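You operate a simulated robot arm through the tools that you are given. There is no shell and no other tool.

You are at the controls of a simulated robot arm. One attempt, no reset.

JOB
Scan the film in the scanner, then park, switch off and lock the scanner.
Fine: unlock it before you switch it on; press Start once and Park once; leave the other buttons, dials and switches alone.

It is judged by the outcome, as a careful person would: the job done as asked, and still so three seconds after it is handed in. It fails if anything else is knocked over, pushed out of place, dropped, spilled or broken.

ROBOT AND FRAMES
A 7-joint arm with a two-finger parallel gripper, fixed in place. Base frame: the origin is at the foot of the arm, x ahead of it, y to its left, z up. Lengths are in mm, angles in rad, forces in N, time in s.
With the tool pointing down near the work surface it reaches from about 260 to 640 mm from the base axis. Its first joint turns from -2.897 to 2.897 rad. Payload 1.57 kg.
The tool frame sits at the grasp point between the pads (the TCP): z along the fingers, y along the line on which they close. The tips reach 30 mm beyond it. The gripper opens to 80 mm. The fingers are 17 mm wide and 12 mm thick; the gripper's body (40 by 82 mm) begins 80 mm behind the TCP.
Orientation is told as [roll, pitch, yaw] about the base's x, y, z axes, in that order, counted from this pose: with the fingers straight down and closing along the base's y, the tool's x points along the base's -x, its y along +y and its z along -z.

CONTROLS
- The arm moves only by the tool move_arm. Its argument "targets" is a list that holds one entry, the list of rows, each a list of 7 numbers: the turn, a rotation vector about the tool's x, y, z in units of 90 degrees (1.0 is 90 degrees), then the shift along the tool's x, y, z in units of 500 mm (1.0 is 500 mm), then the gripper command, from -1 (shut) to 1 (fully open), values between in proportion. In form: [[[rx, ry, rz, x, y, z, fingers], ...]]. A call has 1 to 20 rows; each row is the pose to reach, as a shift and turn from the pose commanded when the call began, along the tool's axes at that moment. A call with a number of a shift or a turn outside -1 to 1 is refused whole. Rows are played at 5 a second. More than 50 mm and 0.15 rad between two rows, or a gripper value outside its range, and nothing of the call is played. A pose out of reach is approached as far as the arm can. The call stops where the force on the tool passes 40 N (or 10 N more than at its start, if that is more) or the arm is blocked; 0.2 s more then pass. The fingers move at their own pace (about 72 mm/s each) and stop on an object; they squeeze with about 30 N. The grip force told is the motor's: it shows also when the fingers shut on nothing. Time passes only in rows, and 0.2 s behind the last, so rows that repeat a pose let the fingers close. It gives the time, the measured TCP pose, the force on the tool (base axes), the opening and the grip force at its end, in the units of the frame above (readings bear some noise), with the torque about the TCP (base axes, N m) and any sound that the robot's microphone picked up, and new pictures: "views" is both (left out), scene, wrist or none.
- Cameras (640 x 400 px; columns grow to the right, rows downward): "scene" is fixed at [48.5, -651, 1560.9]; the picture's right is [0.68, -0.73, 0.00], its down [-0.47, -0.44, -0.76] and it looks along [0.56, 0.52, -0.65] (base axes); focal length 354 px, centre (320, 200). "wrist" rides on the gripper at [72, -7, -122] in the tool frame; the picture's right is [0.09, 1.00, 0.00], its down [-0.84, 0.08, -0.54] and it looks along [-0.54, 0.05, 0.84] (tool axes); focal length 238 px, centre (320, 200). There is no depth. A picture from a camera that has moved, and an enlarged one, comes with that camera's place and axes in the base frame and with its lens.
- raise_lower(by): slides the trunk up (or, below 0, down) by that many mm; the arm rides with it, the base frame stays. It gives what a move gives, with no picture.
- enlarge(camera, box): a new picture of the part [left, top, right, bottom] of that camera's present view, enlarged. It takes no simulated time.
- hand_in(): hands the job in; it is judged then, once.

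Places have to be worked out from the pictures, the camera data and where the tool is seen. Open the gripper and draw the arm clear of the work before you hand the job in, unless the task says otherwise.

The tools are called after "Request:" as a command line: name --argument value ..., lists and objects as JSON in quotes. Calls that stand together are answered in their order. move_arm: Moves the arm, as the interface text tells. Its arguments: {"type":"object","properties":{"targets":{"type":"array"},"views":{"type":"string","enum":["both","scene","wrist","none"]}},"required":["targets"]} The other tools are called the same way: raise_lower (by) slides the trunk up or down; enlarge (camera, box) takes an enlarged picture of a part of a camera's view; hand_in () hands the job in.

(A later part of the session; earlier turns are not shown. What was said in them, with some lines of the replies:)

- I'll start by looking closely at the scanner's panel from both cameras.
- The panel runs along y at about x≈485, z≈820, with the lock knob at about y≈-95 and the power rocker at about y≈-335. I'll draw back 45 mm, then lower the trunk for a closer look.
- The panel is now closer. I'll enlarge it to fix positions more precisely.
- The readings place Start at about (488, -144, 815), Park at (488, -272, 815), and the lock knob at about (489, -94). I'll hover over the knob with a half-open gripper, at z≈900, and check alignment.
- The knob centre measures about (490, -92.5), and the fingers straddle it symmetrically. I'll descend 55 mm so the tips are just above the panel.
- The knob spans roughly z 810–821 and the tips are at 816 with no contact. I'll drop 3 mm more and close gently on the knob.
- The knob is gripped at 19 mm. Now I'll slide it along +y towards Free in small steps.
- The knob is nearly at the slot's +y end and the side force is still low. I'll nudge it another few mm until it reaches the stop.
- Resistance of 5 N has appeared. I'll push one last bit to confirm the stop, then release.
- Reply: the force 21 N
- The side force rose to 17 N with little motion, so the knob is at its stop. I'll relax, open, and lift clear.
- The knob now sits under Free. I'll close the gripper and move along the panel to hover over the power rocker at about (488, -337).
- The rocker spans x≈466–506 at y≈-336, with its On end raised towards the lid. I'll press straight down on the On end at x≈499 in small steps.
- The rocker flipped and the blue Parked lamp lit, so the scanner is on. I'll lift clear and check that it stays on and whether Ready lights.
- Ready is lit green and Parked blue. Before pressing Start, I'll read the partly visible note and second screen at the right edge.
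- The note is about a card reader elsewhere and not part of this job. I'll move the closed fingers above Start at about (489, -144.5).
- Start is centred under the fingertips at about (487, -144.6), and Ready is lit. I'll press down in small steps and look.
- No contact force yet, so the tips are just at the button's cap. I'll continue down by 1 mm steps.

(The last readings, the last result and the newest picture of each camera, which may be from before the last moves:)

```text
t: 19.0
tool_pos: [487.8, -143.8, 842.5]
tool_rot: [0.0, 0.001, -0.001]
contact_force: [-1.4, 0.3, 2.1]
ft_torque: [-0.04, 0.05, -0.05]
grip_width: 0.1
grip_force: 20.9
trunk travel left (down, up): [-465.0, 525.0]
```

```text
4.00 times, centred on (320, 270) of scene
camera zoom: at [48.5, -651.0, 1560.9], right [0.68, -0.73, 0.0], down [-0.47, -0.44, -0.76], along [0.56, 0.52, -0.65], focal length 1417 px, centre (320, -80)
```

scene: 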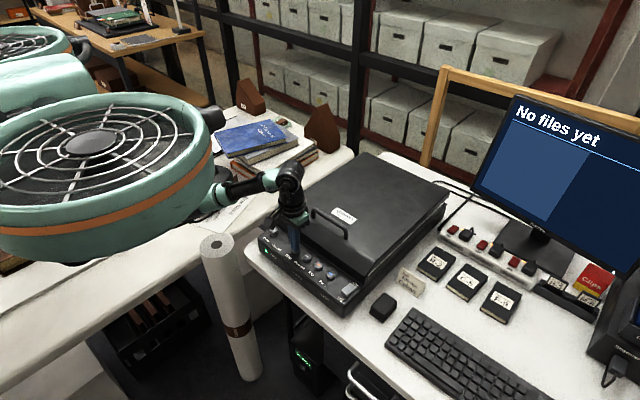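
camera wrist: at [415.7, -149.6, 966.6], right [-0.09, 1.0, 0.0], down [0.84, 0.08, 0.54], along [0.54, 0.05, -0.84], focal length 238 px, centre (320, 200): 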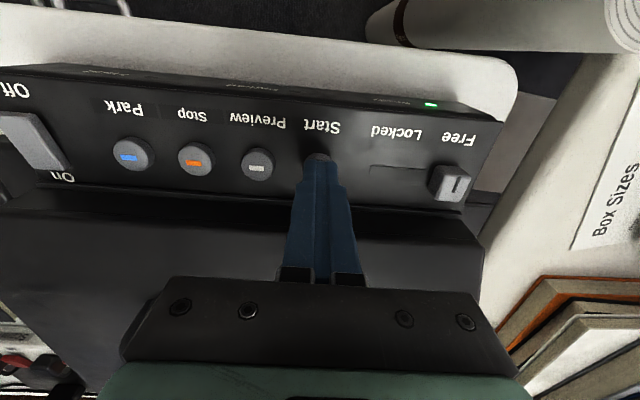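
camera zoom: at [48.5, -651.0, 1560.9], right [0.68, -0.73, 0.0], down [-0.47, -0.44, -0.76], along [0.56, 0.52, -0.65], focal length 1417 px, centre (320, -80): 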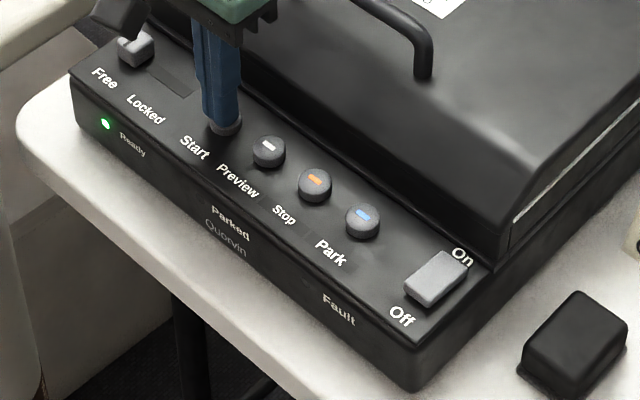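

Light contact (2 N) has begun. I'll press further in 1 mm steps.

Request:
move_arm --targets '[[[0, 0, 0, 0, 0, 0.002, -1], [0, 0, 0, 0, 0, 0.004, -1]]]' --views "scene"

Request:
enlarge --camera "scene" --box '[240, 220, 400, 320]'

```text
t: 19.6
tool_pos: [488.2, -144.4, 840.9]
tool_rot: [0.0, -0.001, -0.002]
contact_force: [-1.5, -2.0, 3.8]
ft_torque: [-0.06, 0.01, -0.01]
grip_width: 0.0
grip_force: 21.1
trunk travel left (down, up): [-465.0, 525.0]
heard: click
```

scene: 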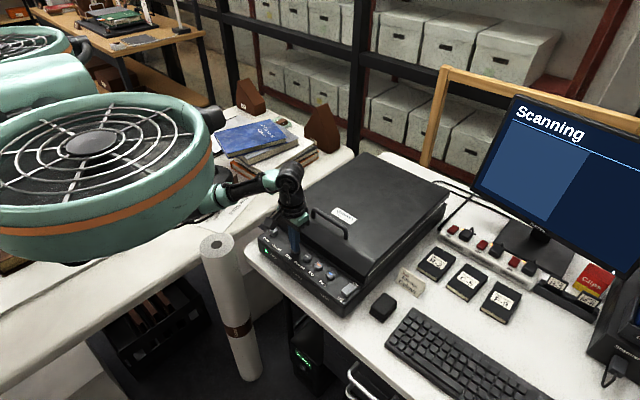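

```text
4.00 times, centred on (320, 270) of scene
camera zoom: at [48.5, -651.0, 1560.9], right [0.68, -0.73, 0.0], down [-0.47, -0.44, -0.76], along [0.56, 0.52, -0.65], focal length 1417 px, centre (320, -80)
```

zoom: 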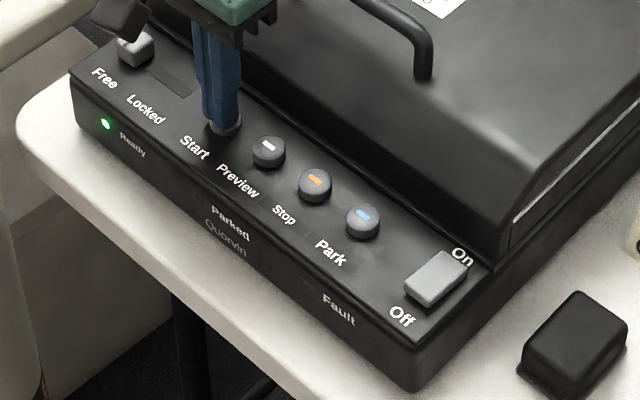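

A click was heard and the monitor shows "Scanning". I'll lift straight up and then wait for the scan to finish.

Request:
move_arm --targets '[[[0, 0, 0, 0, 0, -0.03, -1], [0, 0, 0, 0, 0, -0.08, -1], [0, 0, 0, 0, 0, -0.08, -1], [0, 0, 0, 0, 0, -0.08, -1], [0, 0, 0, 0, 0, -0.08, -1], [0, 0, 0, 0, 0, -0.08, -1], [0, 0, 0, 0, 0, -0.08, -1], [0, 0, 0, 0, 0, -0.08, -1], [0, 0, 0, 0, 0, -0.08, -1], [0, 0, 0, 0, 0, -0.08, -1], [0, 0, 0, 0, 0, -0.08, -1], [0, 0, 0, 0, 0, -0.08, -1], [0, 0, 0, 0, 0, -0.08, -1], [0, 0, 0, 0, 0, -0.08, -1], [0, 0, 0, 0, 0, -0.08, -1]]]' --views "scene"

Request:
enlarge --camera "scene" --box '[240, 220, 400, 320]'

Request:
enlarge --camera "scene" --box '[460, 80, 640, 280]'

```text
t: 22.8
tool_pos: [487.3, -142.3, 879.6]
tool_rot: [-0.001, -0.001, -0.002]
contact_force: [-0.4, -0.2, -0.3]
ft_torque: [-0.03, -0.02, 0.01]
grip_width: 0.0
grip_force: 21.5
trunk travel left (down, up): [-465.0, 525.0]
```

scene: 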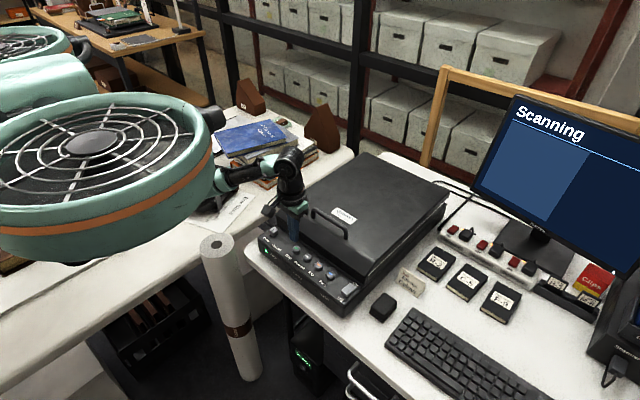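

```text
4.00 times, centred on (320, 270) of scene
camera zoom: at [48.5, -651.0, 1560.9], right [0.68, -0.73, 0.0], down [-0.47, -0.44, -0.76], along [0.56, 0.52, -0.65], focal length 1417 px, centre (320, -80)
```

zoom: 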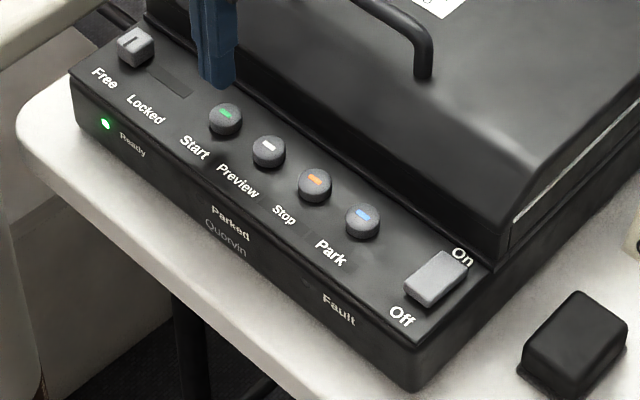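

```text
2.00 times, centred on (550, 180) of scene
camera zoom: at [48.5, -651.0, 1560.9], right [0.68, -0.73, 0.0], down [-0.47, -0.44, -0.76], along [0.56, 0.52, -0.65], focal length 709 px, centre (-140, 240)
```

zoom: 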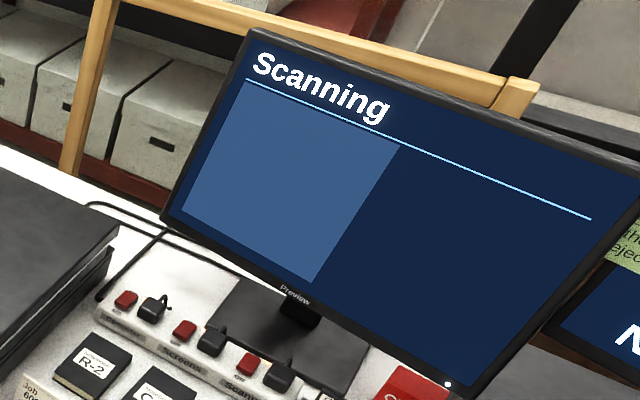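

It is still scanning. I'll use the time to move above Park (y≈-272) at the same safe height and keep waiting.

Request:
move_arm --targets '[[[0, 0, 0, 0, -0.06, -0.02, -1], [0, 0, 0, 0, -0.12, -0.02, -1], [0, 0, 0, 0, -0.18, -0.02, -1], [0, 0, 0, 0, -0.255, -0.02, -1], [0, 0, 0, 0, -0.255, 0, -1], [0, 0, 0, 0, -0.255, 0, -1], [0, 0, 0, 0, -0.255, 0, -1], [0, 0, 0, 0, -0.255, 0, -1], [0, 0, 0, 0, -0.255, 0, -1], [0, 0, 0, 0, -0.255, 0, -1], [0, 0, 0, 0, -0.255, 0, -1], [0, 0, 0, 0, -0.255, 0, -1], [0, 0, 0, 0, -0.255, 0, -1], [0, 0, 0, 0, -0.255, 0, -1], [0, 0, 0, 0, -0.255, 0, -1], [0, 0, 0, 0, -0.255, 0, -1], [0, 0, 0, 0, -0.255, 0, -1], [0, 0, 0, 0, -0.255, 0, -1], [0, 0, 0, 0, -0.255, 0, -1], [0, 0, 0, 0, -0.255, 0, -1]]]'

Request:
enlarge --camera "wrist" --box '[160, 50, 480, 250]'

Request:
enlarge --camera "scene" --box '[460, 80, 640, 280]'

```text
t: 27.0
tool_pos: [487.3, -271.2, 880.1]
tool_rot: [0.0, 0.0, -0.003]
contact_force: [0.0, 1.1, -0.1]
ft_torque: [0.0, 0.03, -0.01]
grip_width: 0.1
grip_force: 21.3
trunk travel left (down, up): [-465.0, 525.0]
camera wrist: at [415.7, -276.5, 1001.4], right [-0.09, 1.0, 0.0], down [0.84, 0.08, 0.54], along [0.54, 0.05, -0.84], focal length 238 px, centre (320, 200)
```

scene: 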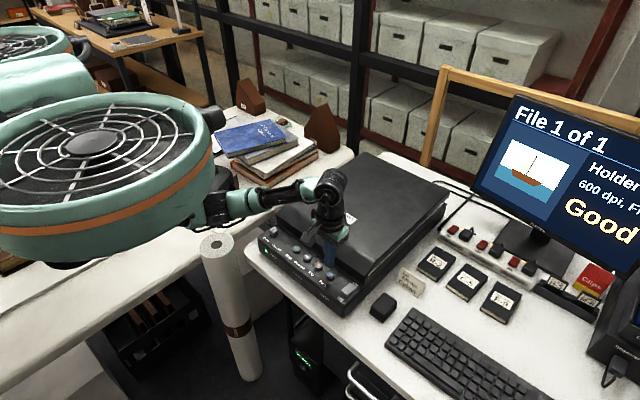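
wrist: 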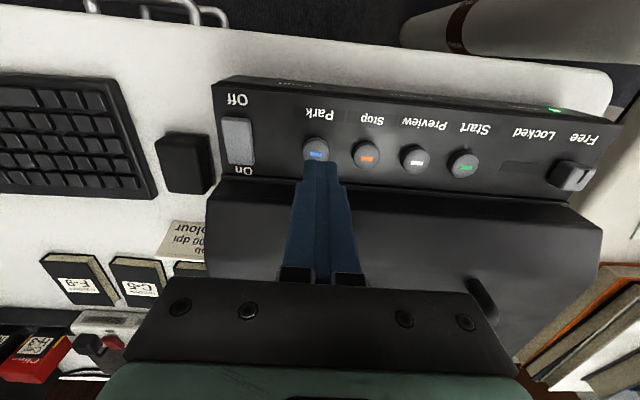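

```text
2.00 times, centred on (320, 150) of wrist
camera zoom: at [415.7, -276.5, 1001.4], right [-0.09, 1.0, 0.0], down [0.84, 0.08, 0.54], along [0.54, 0.05, -0.84], focal length 477 px, centre (320, 300)
```

zoom: 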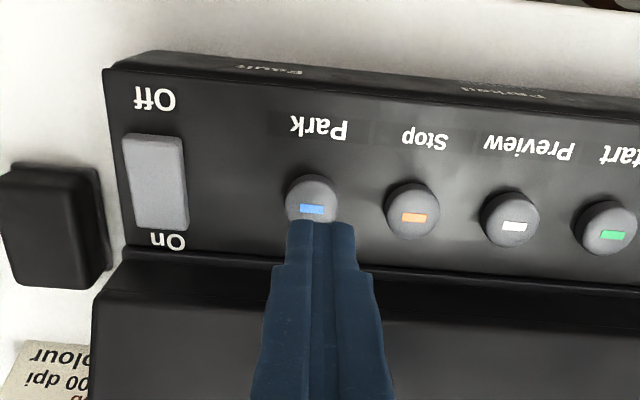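

```text
2.00 times, centred on (550, 180) of scene
camera zoom: at [48.5, -651.0, 1560.9], right [0.68, -0.73, 0.0], down [-0.47, -0.44, -0.76], along [0.56, 0.52, -0.65], focal length 709 px, centre (-140, 240)
```

zoom: 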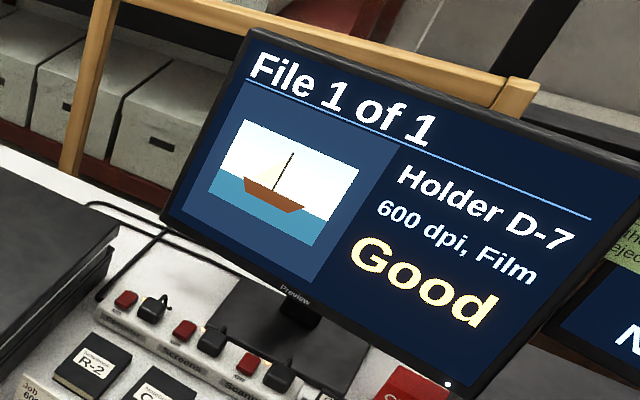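

The scan finished: "File 1 of 1 … 600 dpi, Film, Good". Park is centred at about (488.5, -273), so I'll shift 1.5 mm and press down to the same depth where Start clicked.

Request:
move_arm --targets '[[[0, 0, 0, -0.001, -0.003, 0.04, -1], [0, 0, 0, -0.001, -0.003, 0.065, -1], [0, 0, 0, -0.001, -0.003, 0.072, -1], [0, 0, 0, -0.001, -0.003, 0.076, -1], [0, 0, 0, -0.001, -0.003, 0.079, -1]]]' --views "scene"

Request:
enlarge --camera "scene" --box '[240, 220, 400, 320]'

```text
t: 28.2
tool_pos: [488.0, -273.7, 841.7]
tool_rot: [0.0, -0.001, 0.0]
contact_force: [0.9, -0.7, 4.3]
ft_torque: [-0.02, -0.05, 0.04]
grip_width: 0.0
grip_force: 21.1
trunk travel left (down, up): [-465.0, 525.0]
heard: click
```

scene: 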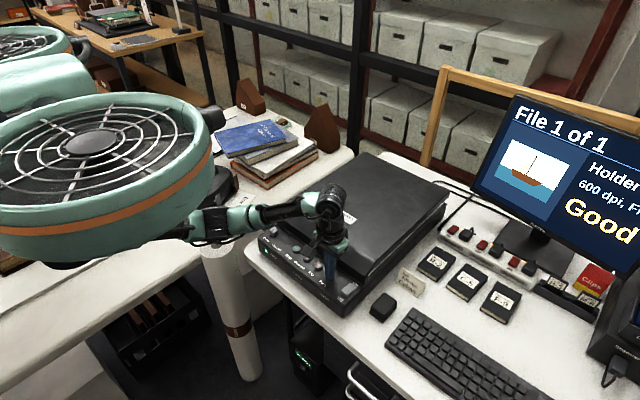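

```text
4.00 times, centred on (320, 270) of scene
camera zoom: at [48.5, -651.0, 1560.9], right [0.68, -0.73, 0.0], down [-0.47, -0.44, -0.76], along [0.56, 0.52, -0.65], focal length 1417 px, centre (320, -80)
```

zoom: 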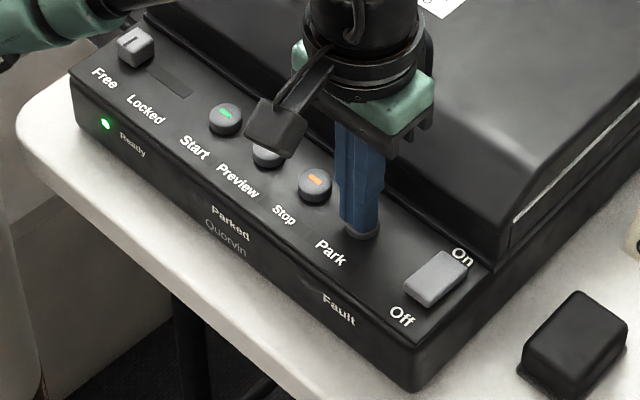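

Park clicked. I'll lift up and wait for the Parked lamp to come on.

Request:
move_arm --targets '[[[0, 0, 0, 0, 0, -0.03, -1], [0, 0, 0, 0, 0, -0.08, -1], [0, 0, 0, 0, 0, -0.13, -1], [0, 0, 0, 0, 0, -0.13, -1], [0, 0, 0, 0, 0, -0.13, -1], [0, 0, 0, 0, 0, -0.13, -1], [0, 0, 0, 0, 0, -0.13, -1], [0, 0, 0, 0, 0, -0.13, -1], [0, 0, 0, 0, 0, -0.13, -1], [0, 0, 0, 0, 0, -0.13, -1], [0, 0, 0, 0, 0, -0.13, -1], [0, 0, 0, 0, 0, -0.13, -1]]]' --views "scene"

Request:
enlarge --camera "scene" --box '[240, 220, 400, 320]'

```text
t: 30.8
tool_pos: [487.9, -273.2, 905.2]
tool_rot: [0.0, 0.0, -0.002]
contact_force: [0.3, -0.5, 0.4]
ft_torque: [-0.01, 0.0, 0.01]
grip_width: 0.0
grip_force: 21.2
trunk travel left (down, up): [-465.0, 525.0]
```

scene: 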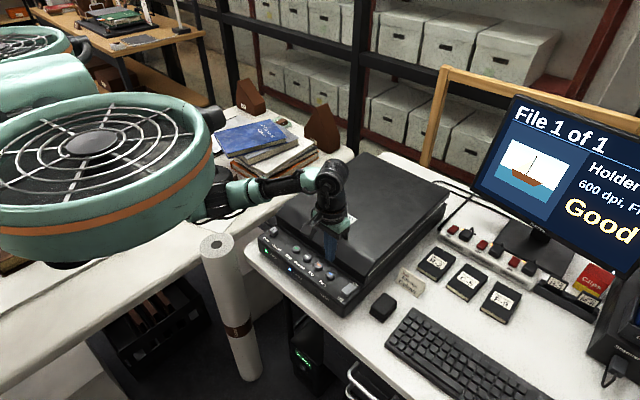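

```text
4.00 times, centred on (320, 270) of scene
camera zoom: at [48.5, -651.0, 1560.9], right [0.68, -0.73, 0.0], down [-0.47, -0.44, -0.76], along [0.56, 0.52, -0.65], focal length 1417 px, centre (320, -80)
```

zoom: 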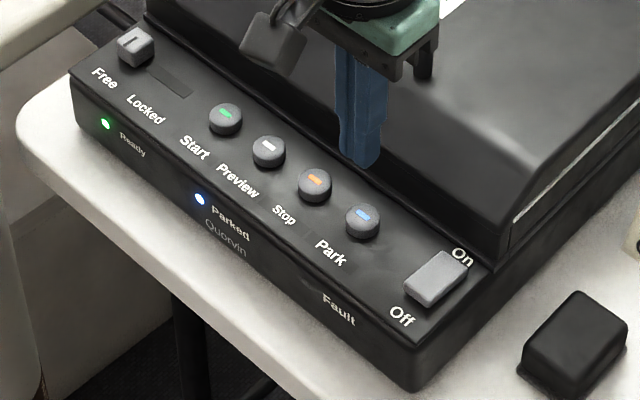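

Parked is lit again. I'll move above the rocker's Off end at about (474, -336) and confirm Parked stays lit before switching off.

Request:
move_arm --targets '[[[0, 0, 0, 0.014, -0.06, 0, -1], [0, 0, 0, 0.028, -0.126, 0, -1], [0, 0, 0, 0.028, -0.126, 0.04, -1], [0, 0, 0, 0.028, -0.126, 0.06, -1], [0, 0, 0, 0.028, -0.126, 0.06, -1], [0, 0, 0, 0.028, -0.126, 0.06, -1], [0, 0, 0, 0.028, -0.126, 0.06, -1]]]'

Request:
enlarge --camera "scene" --box '[240, 220, 400, 320]'

Request:
enlarge --camera "wrist" --box '[160, 50, 480, 250]'

```text
t: 32.4
tool_pos: [475.6, -334.4, 875.2]
tool_rot: [0.0, 0.001, -0.001]
contact_force: [0.5, 0.1, 0.6]
ft_torque: [0.0, 0.02, 0.0]
grip_width: 0.2
grip_force: 21.8
trunk travel left (down, up): [-465.0, 525.0]
camera wrist: at [403.2, -340.1, 996.5], right [-0.09, 1.0, 0.0], down [0.84, 0.08, 0.54], along [0.54, 0.05, -0.84], focal length 238 px, centre (320, 200)
```

scene: 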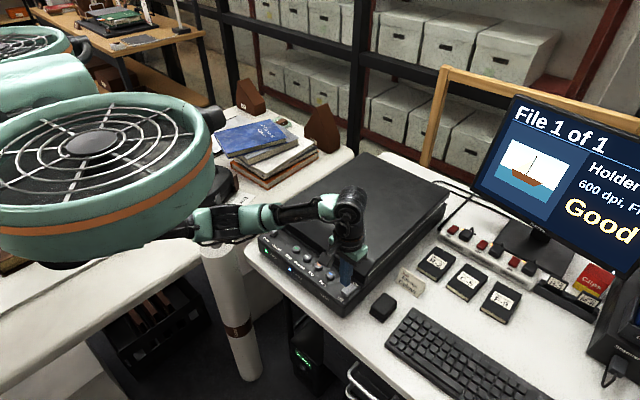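
wrist: 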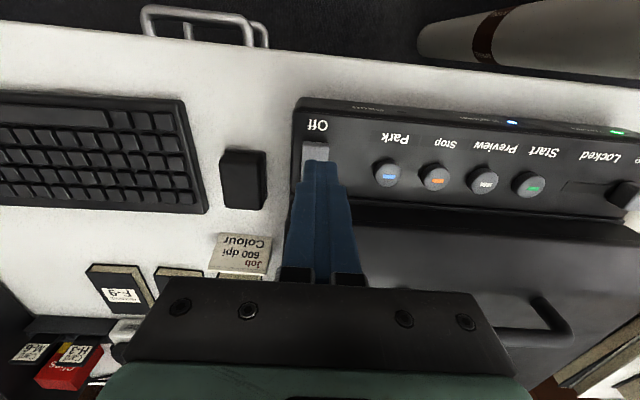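

```text
4.00 times, centred on (320, 270) of scene
camera zoom: at [48.5, -651.0, 1560.9], right [0.68, -0.73, 0.0], down [-0.47, -0.44, -0.76], along [0.56, 0.52, -0.65], focal length 1417 px, centre (320, -80)
```

zoom: 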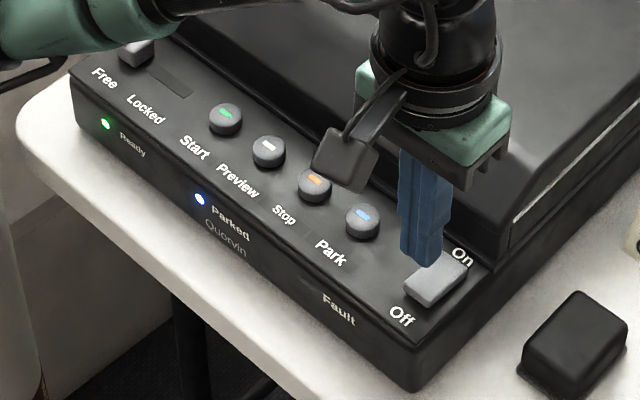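

```text
2.00 times, centred on (320, 150) of wrist
camera zoom: at [403.2, -340.1, 996.5], right [-0.09, 1.0, 0.0], down [0.84, 0.08, 0.54], along [0.54, 0.05, -0.84], focal length 477 px, centre (320, 300)
```

zoom: 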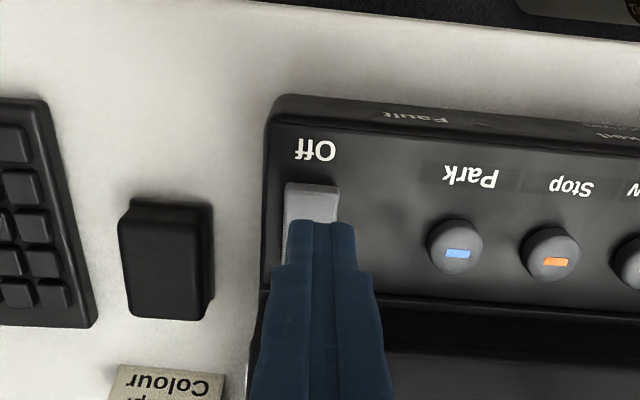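

Parked and Ready both stay lit. I'll press the rocker's Off end straight down.

Request:
move_arm --targets '[[[0, 0, 0, 0.003, -0.002, 0.03, -1], [0, 0, 0, 0.003, -0.002, 0.046, -1], [0, 0, 0, 0.003, -0.002, 0.054, -1], [0, 0, 0, 0.003, -0.002, 0.06, -1], [0, 0, 0, 0.003, -0.002, 0.064, -1]]]' --views "scene"

Request:
enlarge --camera "scene" --box '[240, 220, 400, 320]'

```text
t: 33.6
tool_pos: [473.2, -337.1, 844.7]
tool_rot: [0.0, -0.002, 0.0]
contact_force: [1.6, -0.8, 2.4]
ft_torque: [-0.01, -0.04, 0.04]
grip_width: 0.0
grip_force: 21.6
trunk travel left (down, up): [-465.0, 525.0]
```

scene: 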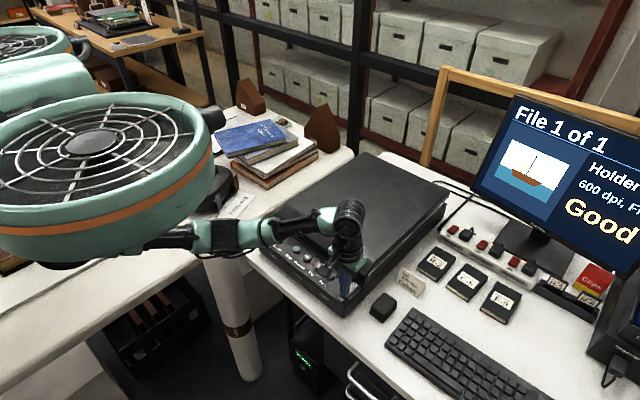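

```text
4.00 times, centred on (320, 270) of scene
camera zoom: at [48.5, -651.0, 1560.9], right [0.68, -0.73, 0.0], down [-0.47, -0.44, -0.76], along [0.56, 0.52, -0.65], focal length 1417 px, centre (320, -80)
```

zoom: 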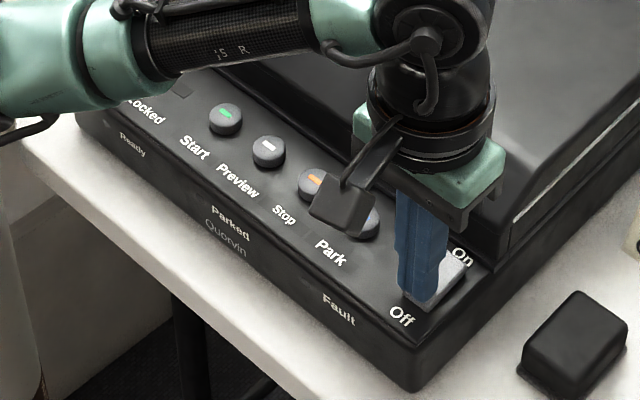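

The lamps went out, so the scanner is off. I'll lift up and check the rocker stays in Off.

Request:
move_arm --targets '[[[0, 0, 0, 0, 0, -0.03, -1], [0, 0, 0, 0, 0, -0.08, -1], [0, 0, 0, 0, 0, -0.14, -1], [0, 0, 0, 0, 0, -0.14, -1]]]'

Request:
enlarge --camera "scene" --box '[240, 220, 400, 320]'

```text
t: 34.6
tool_pos: [472.6, -336.6, 913.9]
tool_rot: [0.0, -0.001, 0.001]
contact_force: [-0.2, 0.4, -0.8]
ft_torque: [0.0, 0.0, 0.0]
grip_width: 0.1
grip_force: 21.5
trunk travel left (down, up): [-465.0, 525.0]
camera wrist: at [399.9, -342.0, 1034.2], right [-0.09, 1.0, 0.0], down [0.84, 0.08, 0.54], along [0.54, 0.05, -0.84], focal length 238 px, centre (320, 200)
```

scene: 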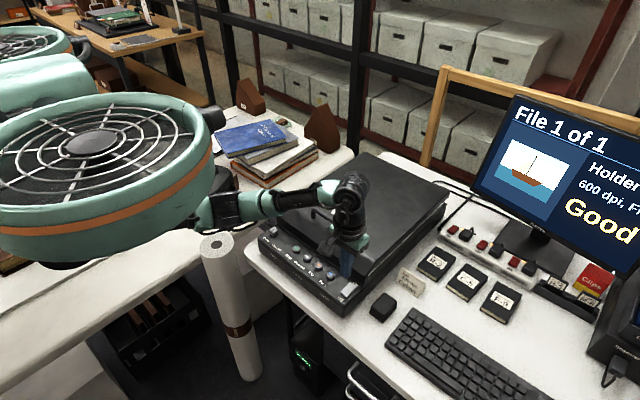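
wrist: 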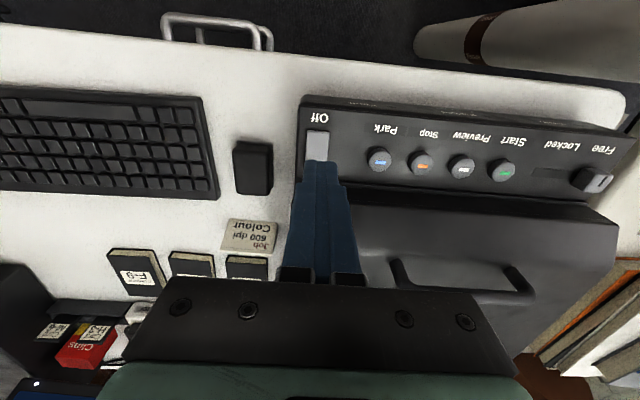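

```text
4.00 times, centred on (320, 270) of scene
camera zoom: at [48.5, -651.0, 1560.9], right [0.68, -0.73, 0.0], down [-0.47, -0.44, -0.76], along [0.56, 0.52, -0.65], focal length 1417 px, centre (320, -80)
```

zoom: 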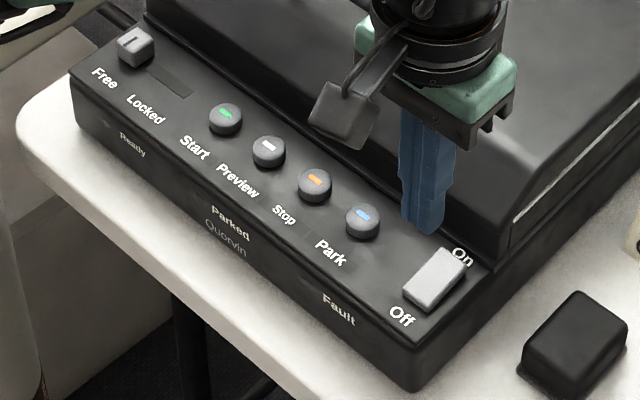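

The rocker is back in Off and all lamps are dark. I'll go back over the lock knob at about (490, -50) with the gripper half open.

Request:
move_arm --targets '[[[0, 0, 0, -0.035, 0.07, 0, -1], [0, 0, 0, -0.035, 0.15, 0, -1], [0, 0, 0, -0.035, 0.23, 0, -1], [0, 0, 0, -0.035, 0.31, 0, -1], [0, 0, 0, -0.035, 0.39, 0, -0.5], [0, 0, 0, -0.035, 0.47, 0, 0], [0, 0, 0, -0.035, 0.53, 0, 0], [0, 0, 0, -0.035, 0.574, 0, 0], [0, 0, 0, -0.035, 0.574, 0.03, 0], [0, 0, 0, -0.035, 0.574, 0.03, 0]]]'

Request:
enlarge --camera "wrist" --box '[160, 50, 480, 250]'

```text
t: 36.8
tool_pos: [491.1, -49.0, 897.9]
tool_rot: [0.0, -0.001, -0.002]
contact_force: [-0.3, -0.5, -0.5]
ft_torque: [0.01, -0.03, -0.01]
grip_width: 40.0
grip_force: 0.0
trunk travel left (down, up): [-465.0, 525.0]
camera wrist: at [419.6, -54.0, 1019.1], right [-0.09, 1.0, 0.0], down [0.84, 0.08, 0.54], along [0.54, 0.05, -0.84], focal length 238 px, centre (320, 200)
```

scene: 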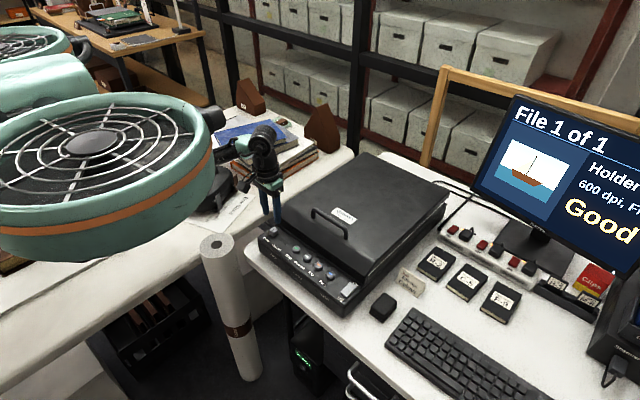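
wrist: 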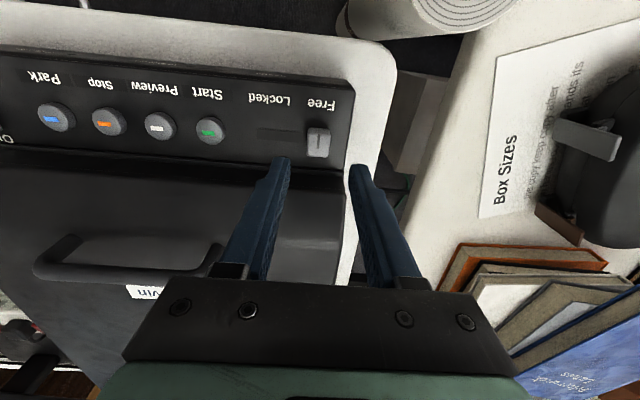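

```text
2.00 times, centred on (320, 150) of wrist
camera zoom: at [419.6, -54.0, 1019.1], right [-0.09, 1.0, 0.0], down [0.84, 0.08, 0.54], along [0.54, 0.05, -0.84], focal length 477 px, centre (320, 300)
```

zoom: 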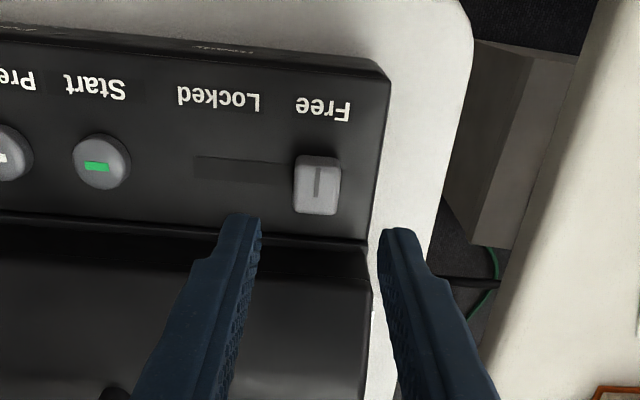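

The alignment over the knob is good. I'll descend 55 mm and grip.

Request:
move_arm --targets '[[[0, 0, 0, 0, 0, 0.05, 0], [0, 0, 0, 0, 0, 0.09, 0], [0, 0, 0, 0, 0, 0.109, 0], [0, 0, 0, 0, 0, 0.109, -0.3], [0, 0, 0, 0, 0, 0.109, -1], [0, 0, 0, 0, 0, 0.109, -1]]]' --views "wrist"

```text
t: 38.2
tool_pos: [490.9, -50.2, 844.5]
tool_rot: [0.0, 0.001, -0.003]
contact_force: [0.3, -3.5, -0.5]
ft_torque: [-0.1, -0.23, 0.01]
grip_width: 18.9
grip_force: 32.9
trunk travel left (down, up): [-465.0, 525.0]
camera wrist: at [418.8, -55.1, 965.1], right [-0.09, 1.0, 0.0], down [0.84, 0.08, 0.54], along [0.54, 0.05, -0.84], focal length 238 px, centre (320, 200)
```

wrist: 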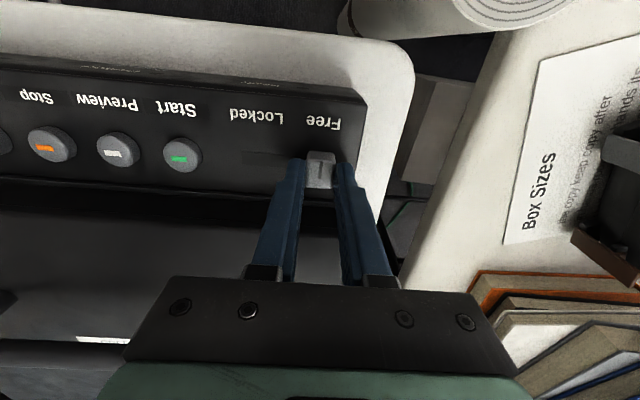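

The knob is gripped at 18.9 mm. I'll slide it 41 mm along -y back to Locked.

Request:
move_arm --targets '[[[0, 0, 0, 0, -0.012, 0, -1], [0, 0, 0, 0, -0.024, 0, -1], [0, 0, 0, 0, -0.036, 0, -1], [0, 0, 0, 0, -0.048, 0, -1], [0, 0, 0, 0, -0.06, 0, -1], [0, 0, 0, 0, -0.07, 0, -1], [0, 0, 0, 0, -0.076, 0, -1], [0, 0, 0, 0, -0.082, 0, -1]]]' --views "wrist"

```text
t: 40.0
tool_pos: [489.5, -91.7, 844.5]
tool_rot: [0.0, 0.0, -0.002]
contact_force: [8.2, -2.6, -2.0]
ft_torque: [-0.05, -0.61, 0.0]
grip_width: 19.0
grip_force: 32.9
trunk travel left (down, up): [-465.0, 525.0]
camera wrist: at [418.8, -96.9, 965.1], right [-0.09, 1.0, 0.0], down [0.84, 0.08, 0.54], along [0.54, 0.05, -0.84], focal length 238 px, centre (320, 200)
```

wrist: 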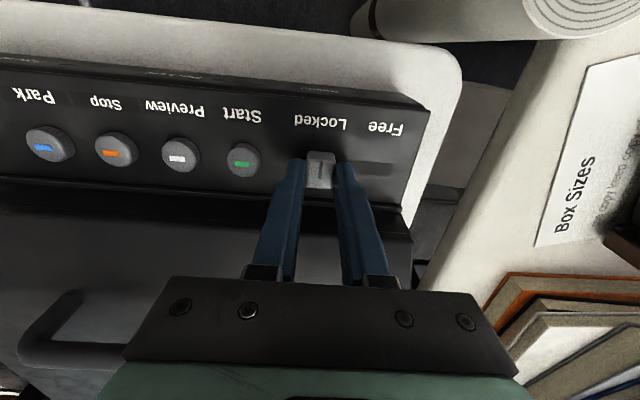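

It is nearly home, as the knob started at about -93.5 to -94. I'll nudge it the last few mm to the stop.

Request:
move_arm --targets '[[[0, 0, 0, 0, -0.002, 0, -1], [0, 0, 0, 0, -0.004, 0, -1], [0, 0, 0, 0, -0.006, 0, -1], [0, 0, 0, 0, -0.007, 0, -1]]]' --views "none"

```text
t: 41.0
tool_pos: [490.2, -94.7, 843.2]
tool_rot: [0.002, 0.0, 0.001]
contact_force: [7.5, 3.0, 3.0]
ft_torque: [0.1, -0.33, 0.01]
grip_width: 19.0
grip_force: 33.4
trunk travel left (down, up): [-465.0, 525.0]
```

Resistance has just begun. I'll push 2 mm more to confirm the stop.

Request:
move_arm --targets '[[[0, 0, 0, 0, -0.002, 0, -1], [0, 0, 0, 0, -0.004, 0, -1], [0, 0, 0, 0, -0.004, 0, -1]]]' --views "none"

```text
t: 41.8
tool_pos: [490.3, -96.2, 843.6]
tool_rot: [0.0, 0.001, 0.003]
contact_force: [3.3, 13.2, 1.7]
ft_torque: [0.36, -0.04, 0.0]
grip_width: 19.0
grip_force: 32.9
trunk travel left (down, up): [-465.0, 525.0]
```

The force rose to 13 N at y≈-95, so the knob is at the Locked stop. I'll relax, open, lift and draw back.

Request:
move_arm --targets '[[[0, 0, 0, 0, 0.004, 0, -1], [0, 0, 0, 0, 0.004, 0, -0.2], [0, 0, 0, 0, 0.004, 0, 0.0], [0, 0, 0, 0, 0.004, 0, 0.0], [0, 0, 0, 0, 0.004, -0.04, 0.0], [0, 0, 0, 0, 0.004, -0.1, 0.0], [0, 0, 0, 0, 0.004, -0.18, 0.0], [0, 0, 0, 0.06, 0.004, -0.24, 0.5], [0, 0, 0, 0.12, 0.004, -0.3, 1], [0, 0, 0, 0.18, 0.004, -0.36, 1], [0, 0, 0, 0.18, 0.004, -0.36, 1]]]'

Request:
enlarge --camera "scene" --box '[240, 220, 400, 320]'

Request:
enlarge --camera "wrist" --box '[160, 50, 480, 250]'

```text
t: 44.2
tool_pos: [399.7, -96.4, 1025.4]
tool_rot: [-0.001, 0.0, 0.001]
contact_force: [-0.3, -0.5, -1.2]
ft_torque: [0.01, 0.01, -0.03]
grip_width: 80.0
grip_force: 0.1
trunk travel left (down, up): [-465.0, 525.0]
camera wrist: at [327.3, -101.4, 1146.0], right [-0.09, 1.0, 0.0], down [0.84, 0.08, 0.54], along [0.54, 0.05, -0.84], focal length 238 px, centre (320, 200)
```

scene: 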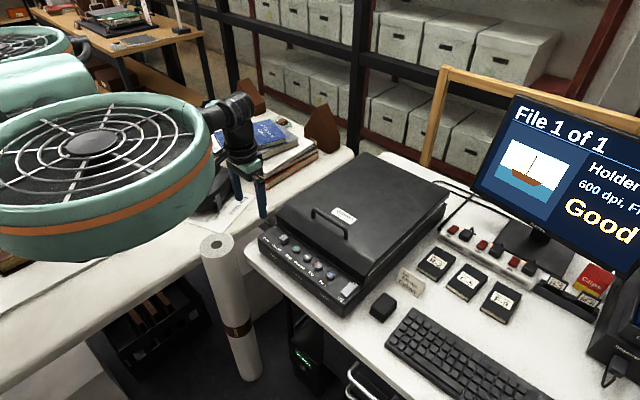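
wrist: 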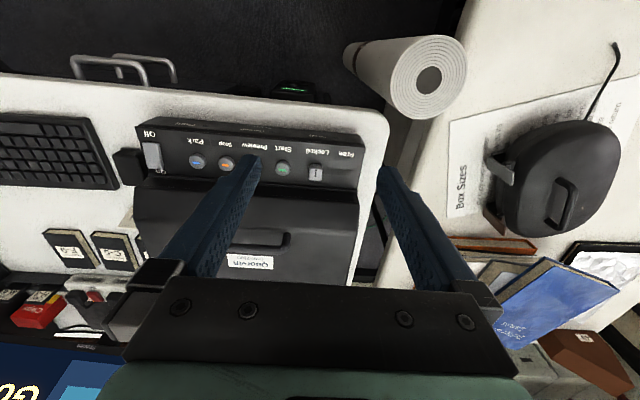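

```text
4.00 times, centred on (320, 270) of scene
camera zoom: at [48.5, -651.0, 1560.9], right [0.68, -0.73, 0.0], down [-0.47, -0.44, -0.76], along [0.56, 0.52, -0.65], focal length 1417 px, centre (320, -80)
```

zoom: 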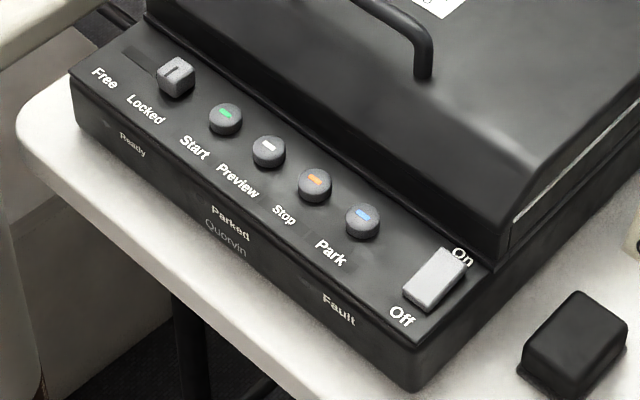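

```text
2.00 times, centred on (320, 150) of wrist
camera zoom: at [327.3, -101.4, 1146.0], right [-0.09, 1.0, 0.0], down [0.84, 0.08, 0.54], along [0.54, 0.05, -0.84], focal length 477 px, centre (320, 300)
```

zoom: 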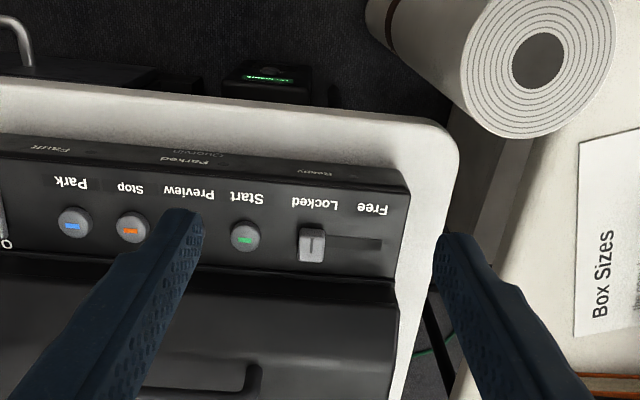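

The knob is back at its original Locked position, the rocker is Off, and the lamps are dark. The file is saved as "Good", and the arm is clear with the gripper open, so I'm handing in.

Request:
hand_in

```text
The job is handed in.
```

The film is scanned, and the scanner is parked, switched off and locked again. The job is handed in.

- **Scan:** I slid the lock to Free, switched the scanner on and waited for the Ready lamp. I then pressed Start once. The monitor showed "File 1 of 1, Holder D-7, 600 dpi, Film, Good".
- **Shutdown:** I pressed Park once, and the Parked lamp came on and stayed lit. I then switched the scanner off and slid the knob back to its stop at Locked, and all the lamps went dark.
- **Surroundings:** I used no other buttons, dials or switches, and the last pictures show nothing knocked over or out of place. The arm is drawn clear with the gripper open.
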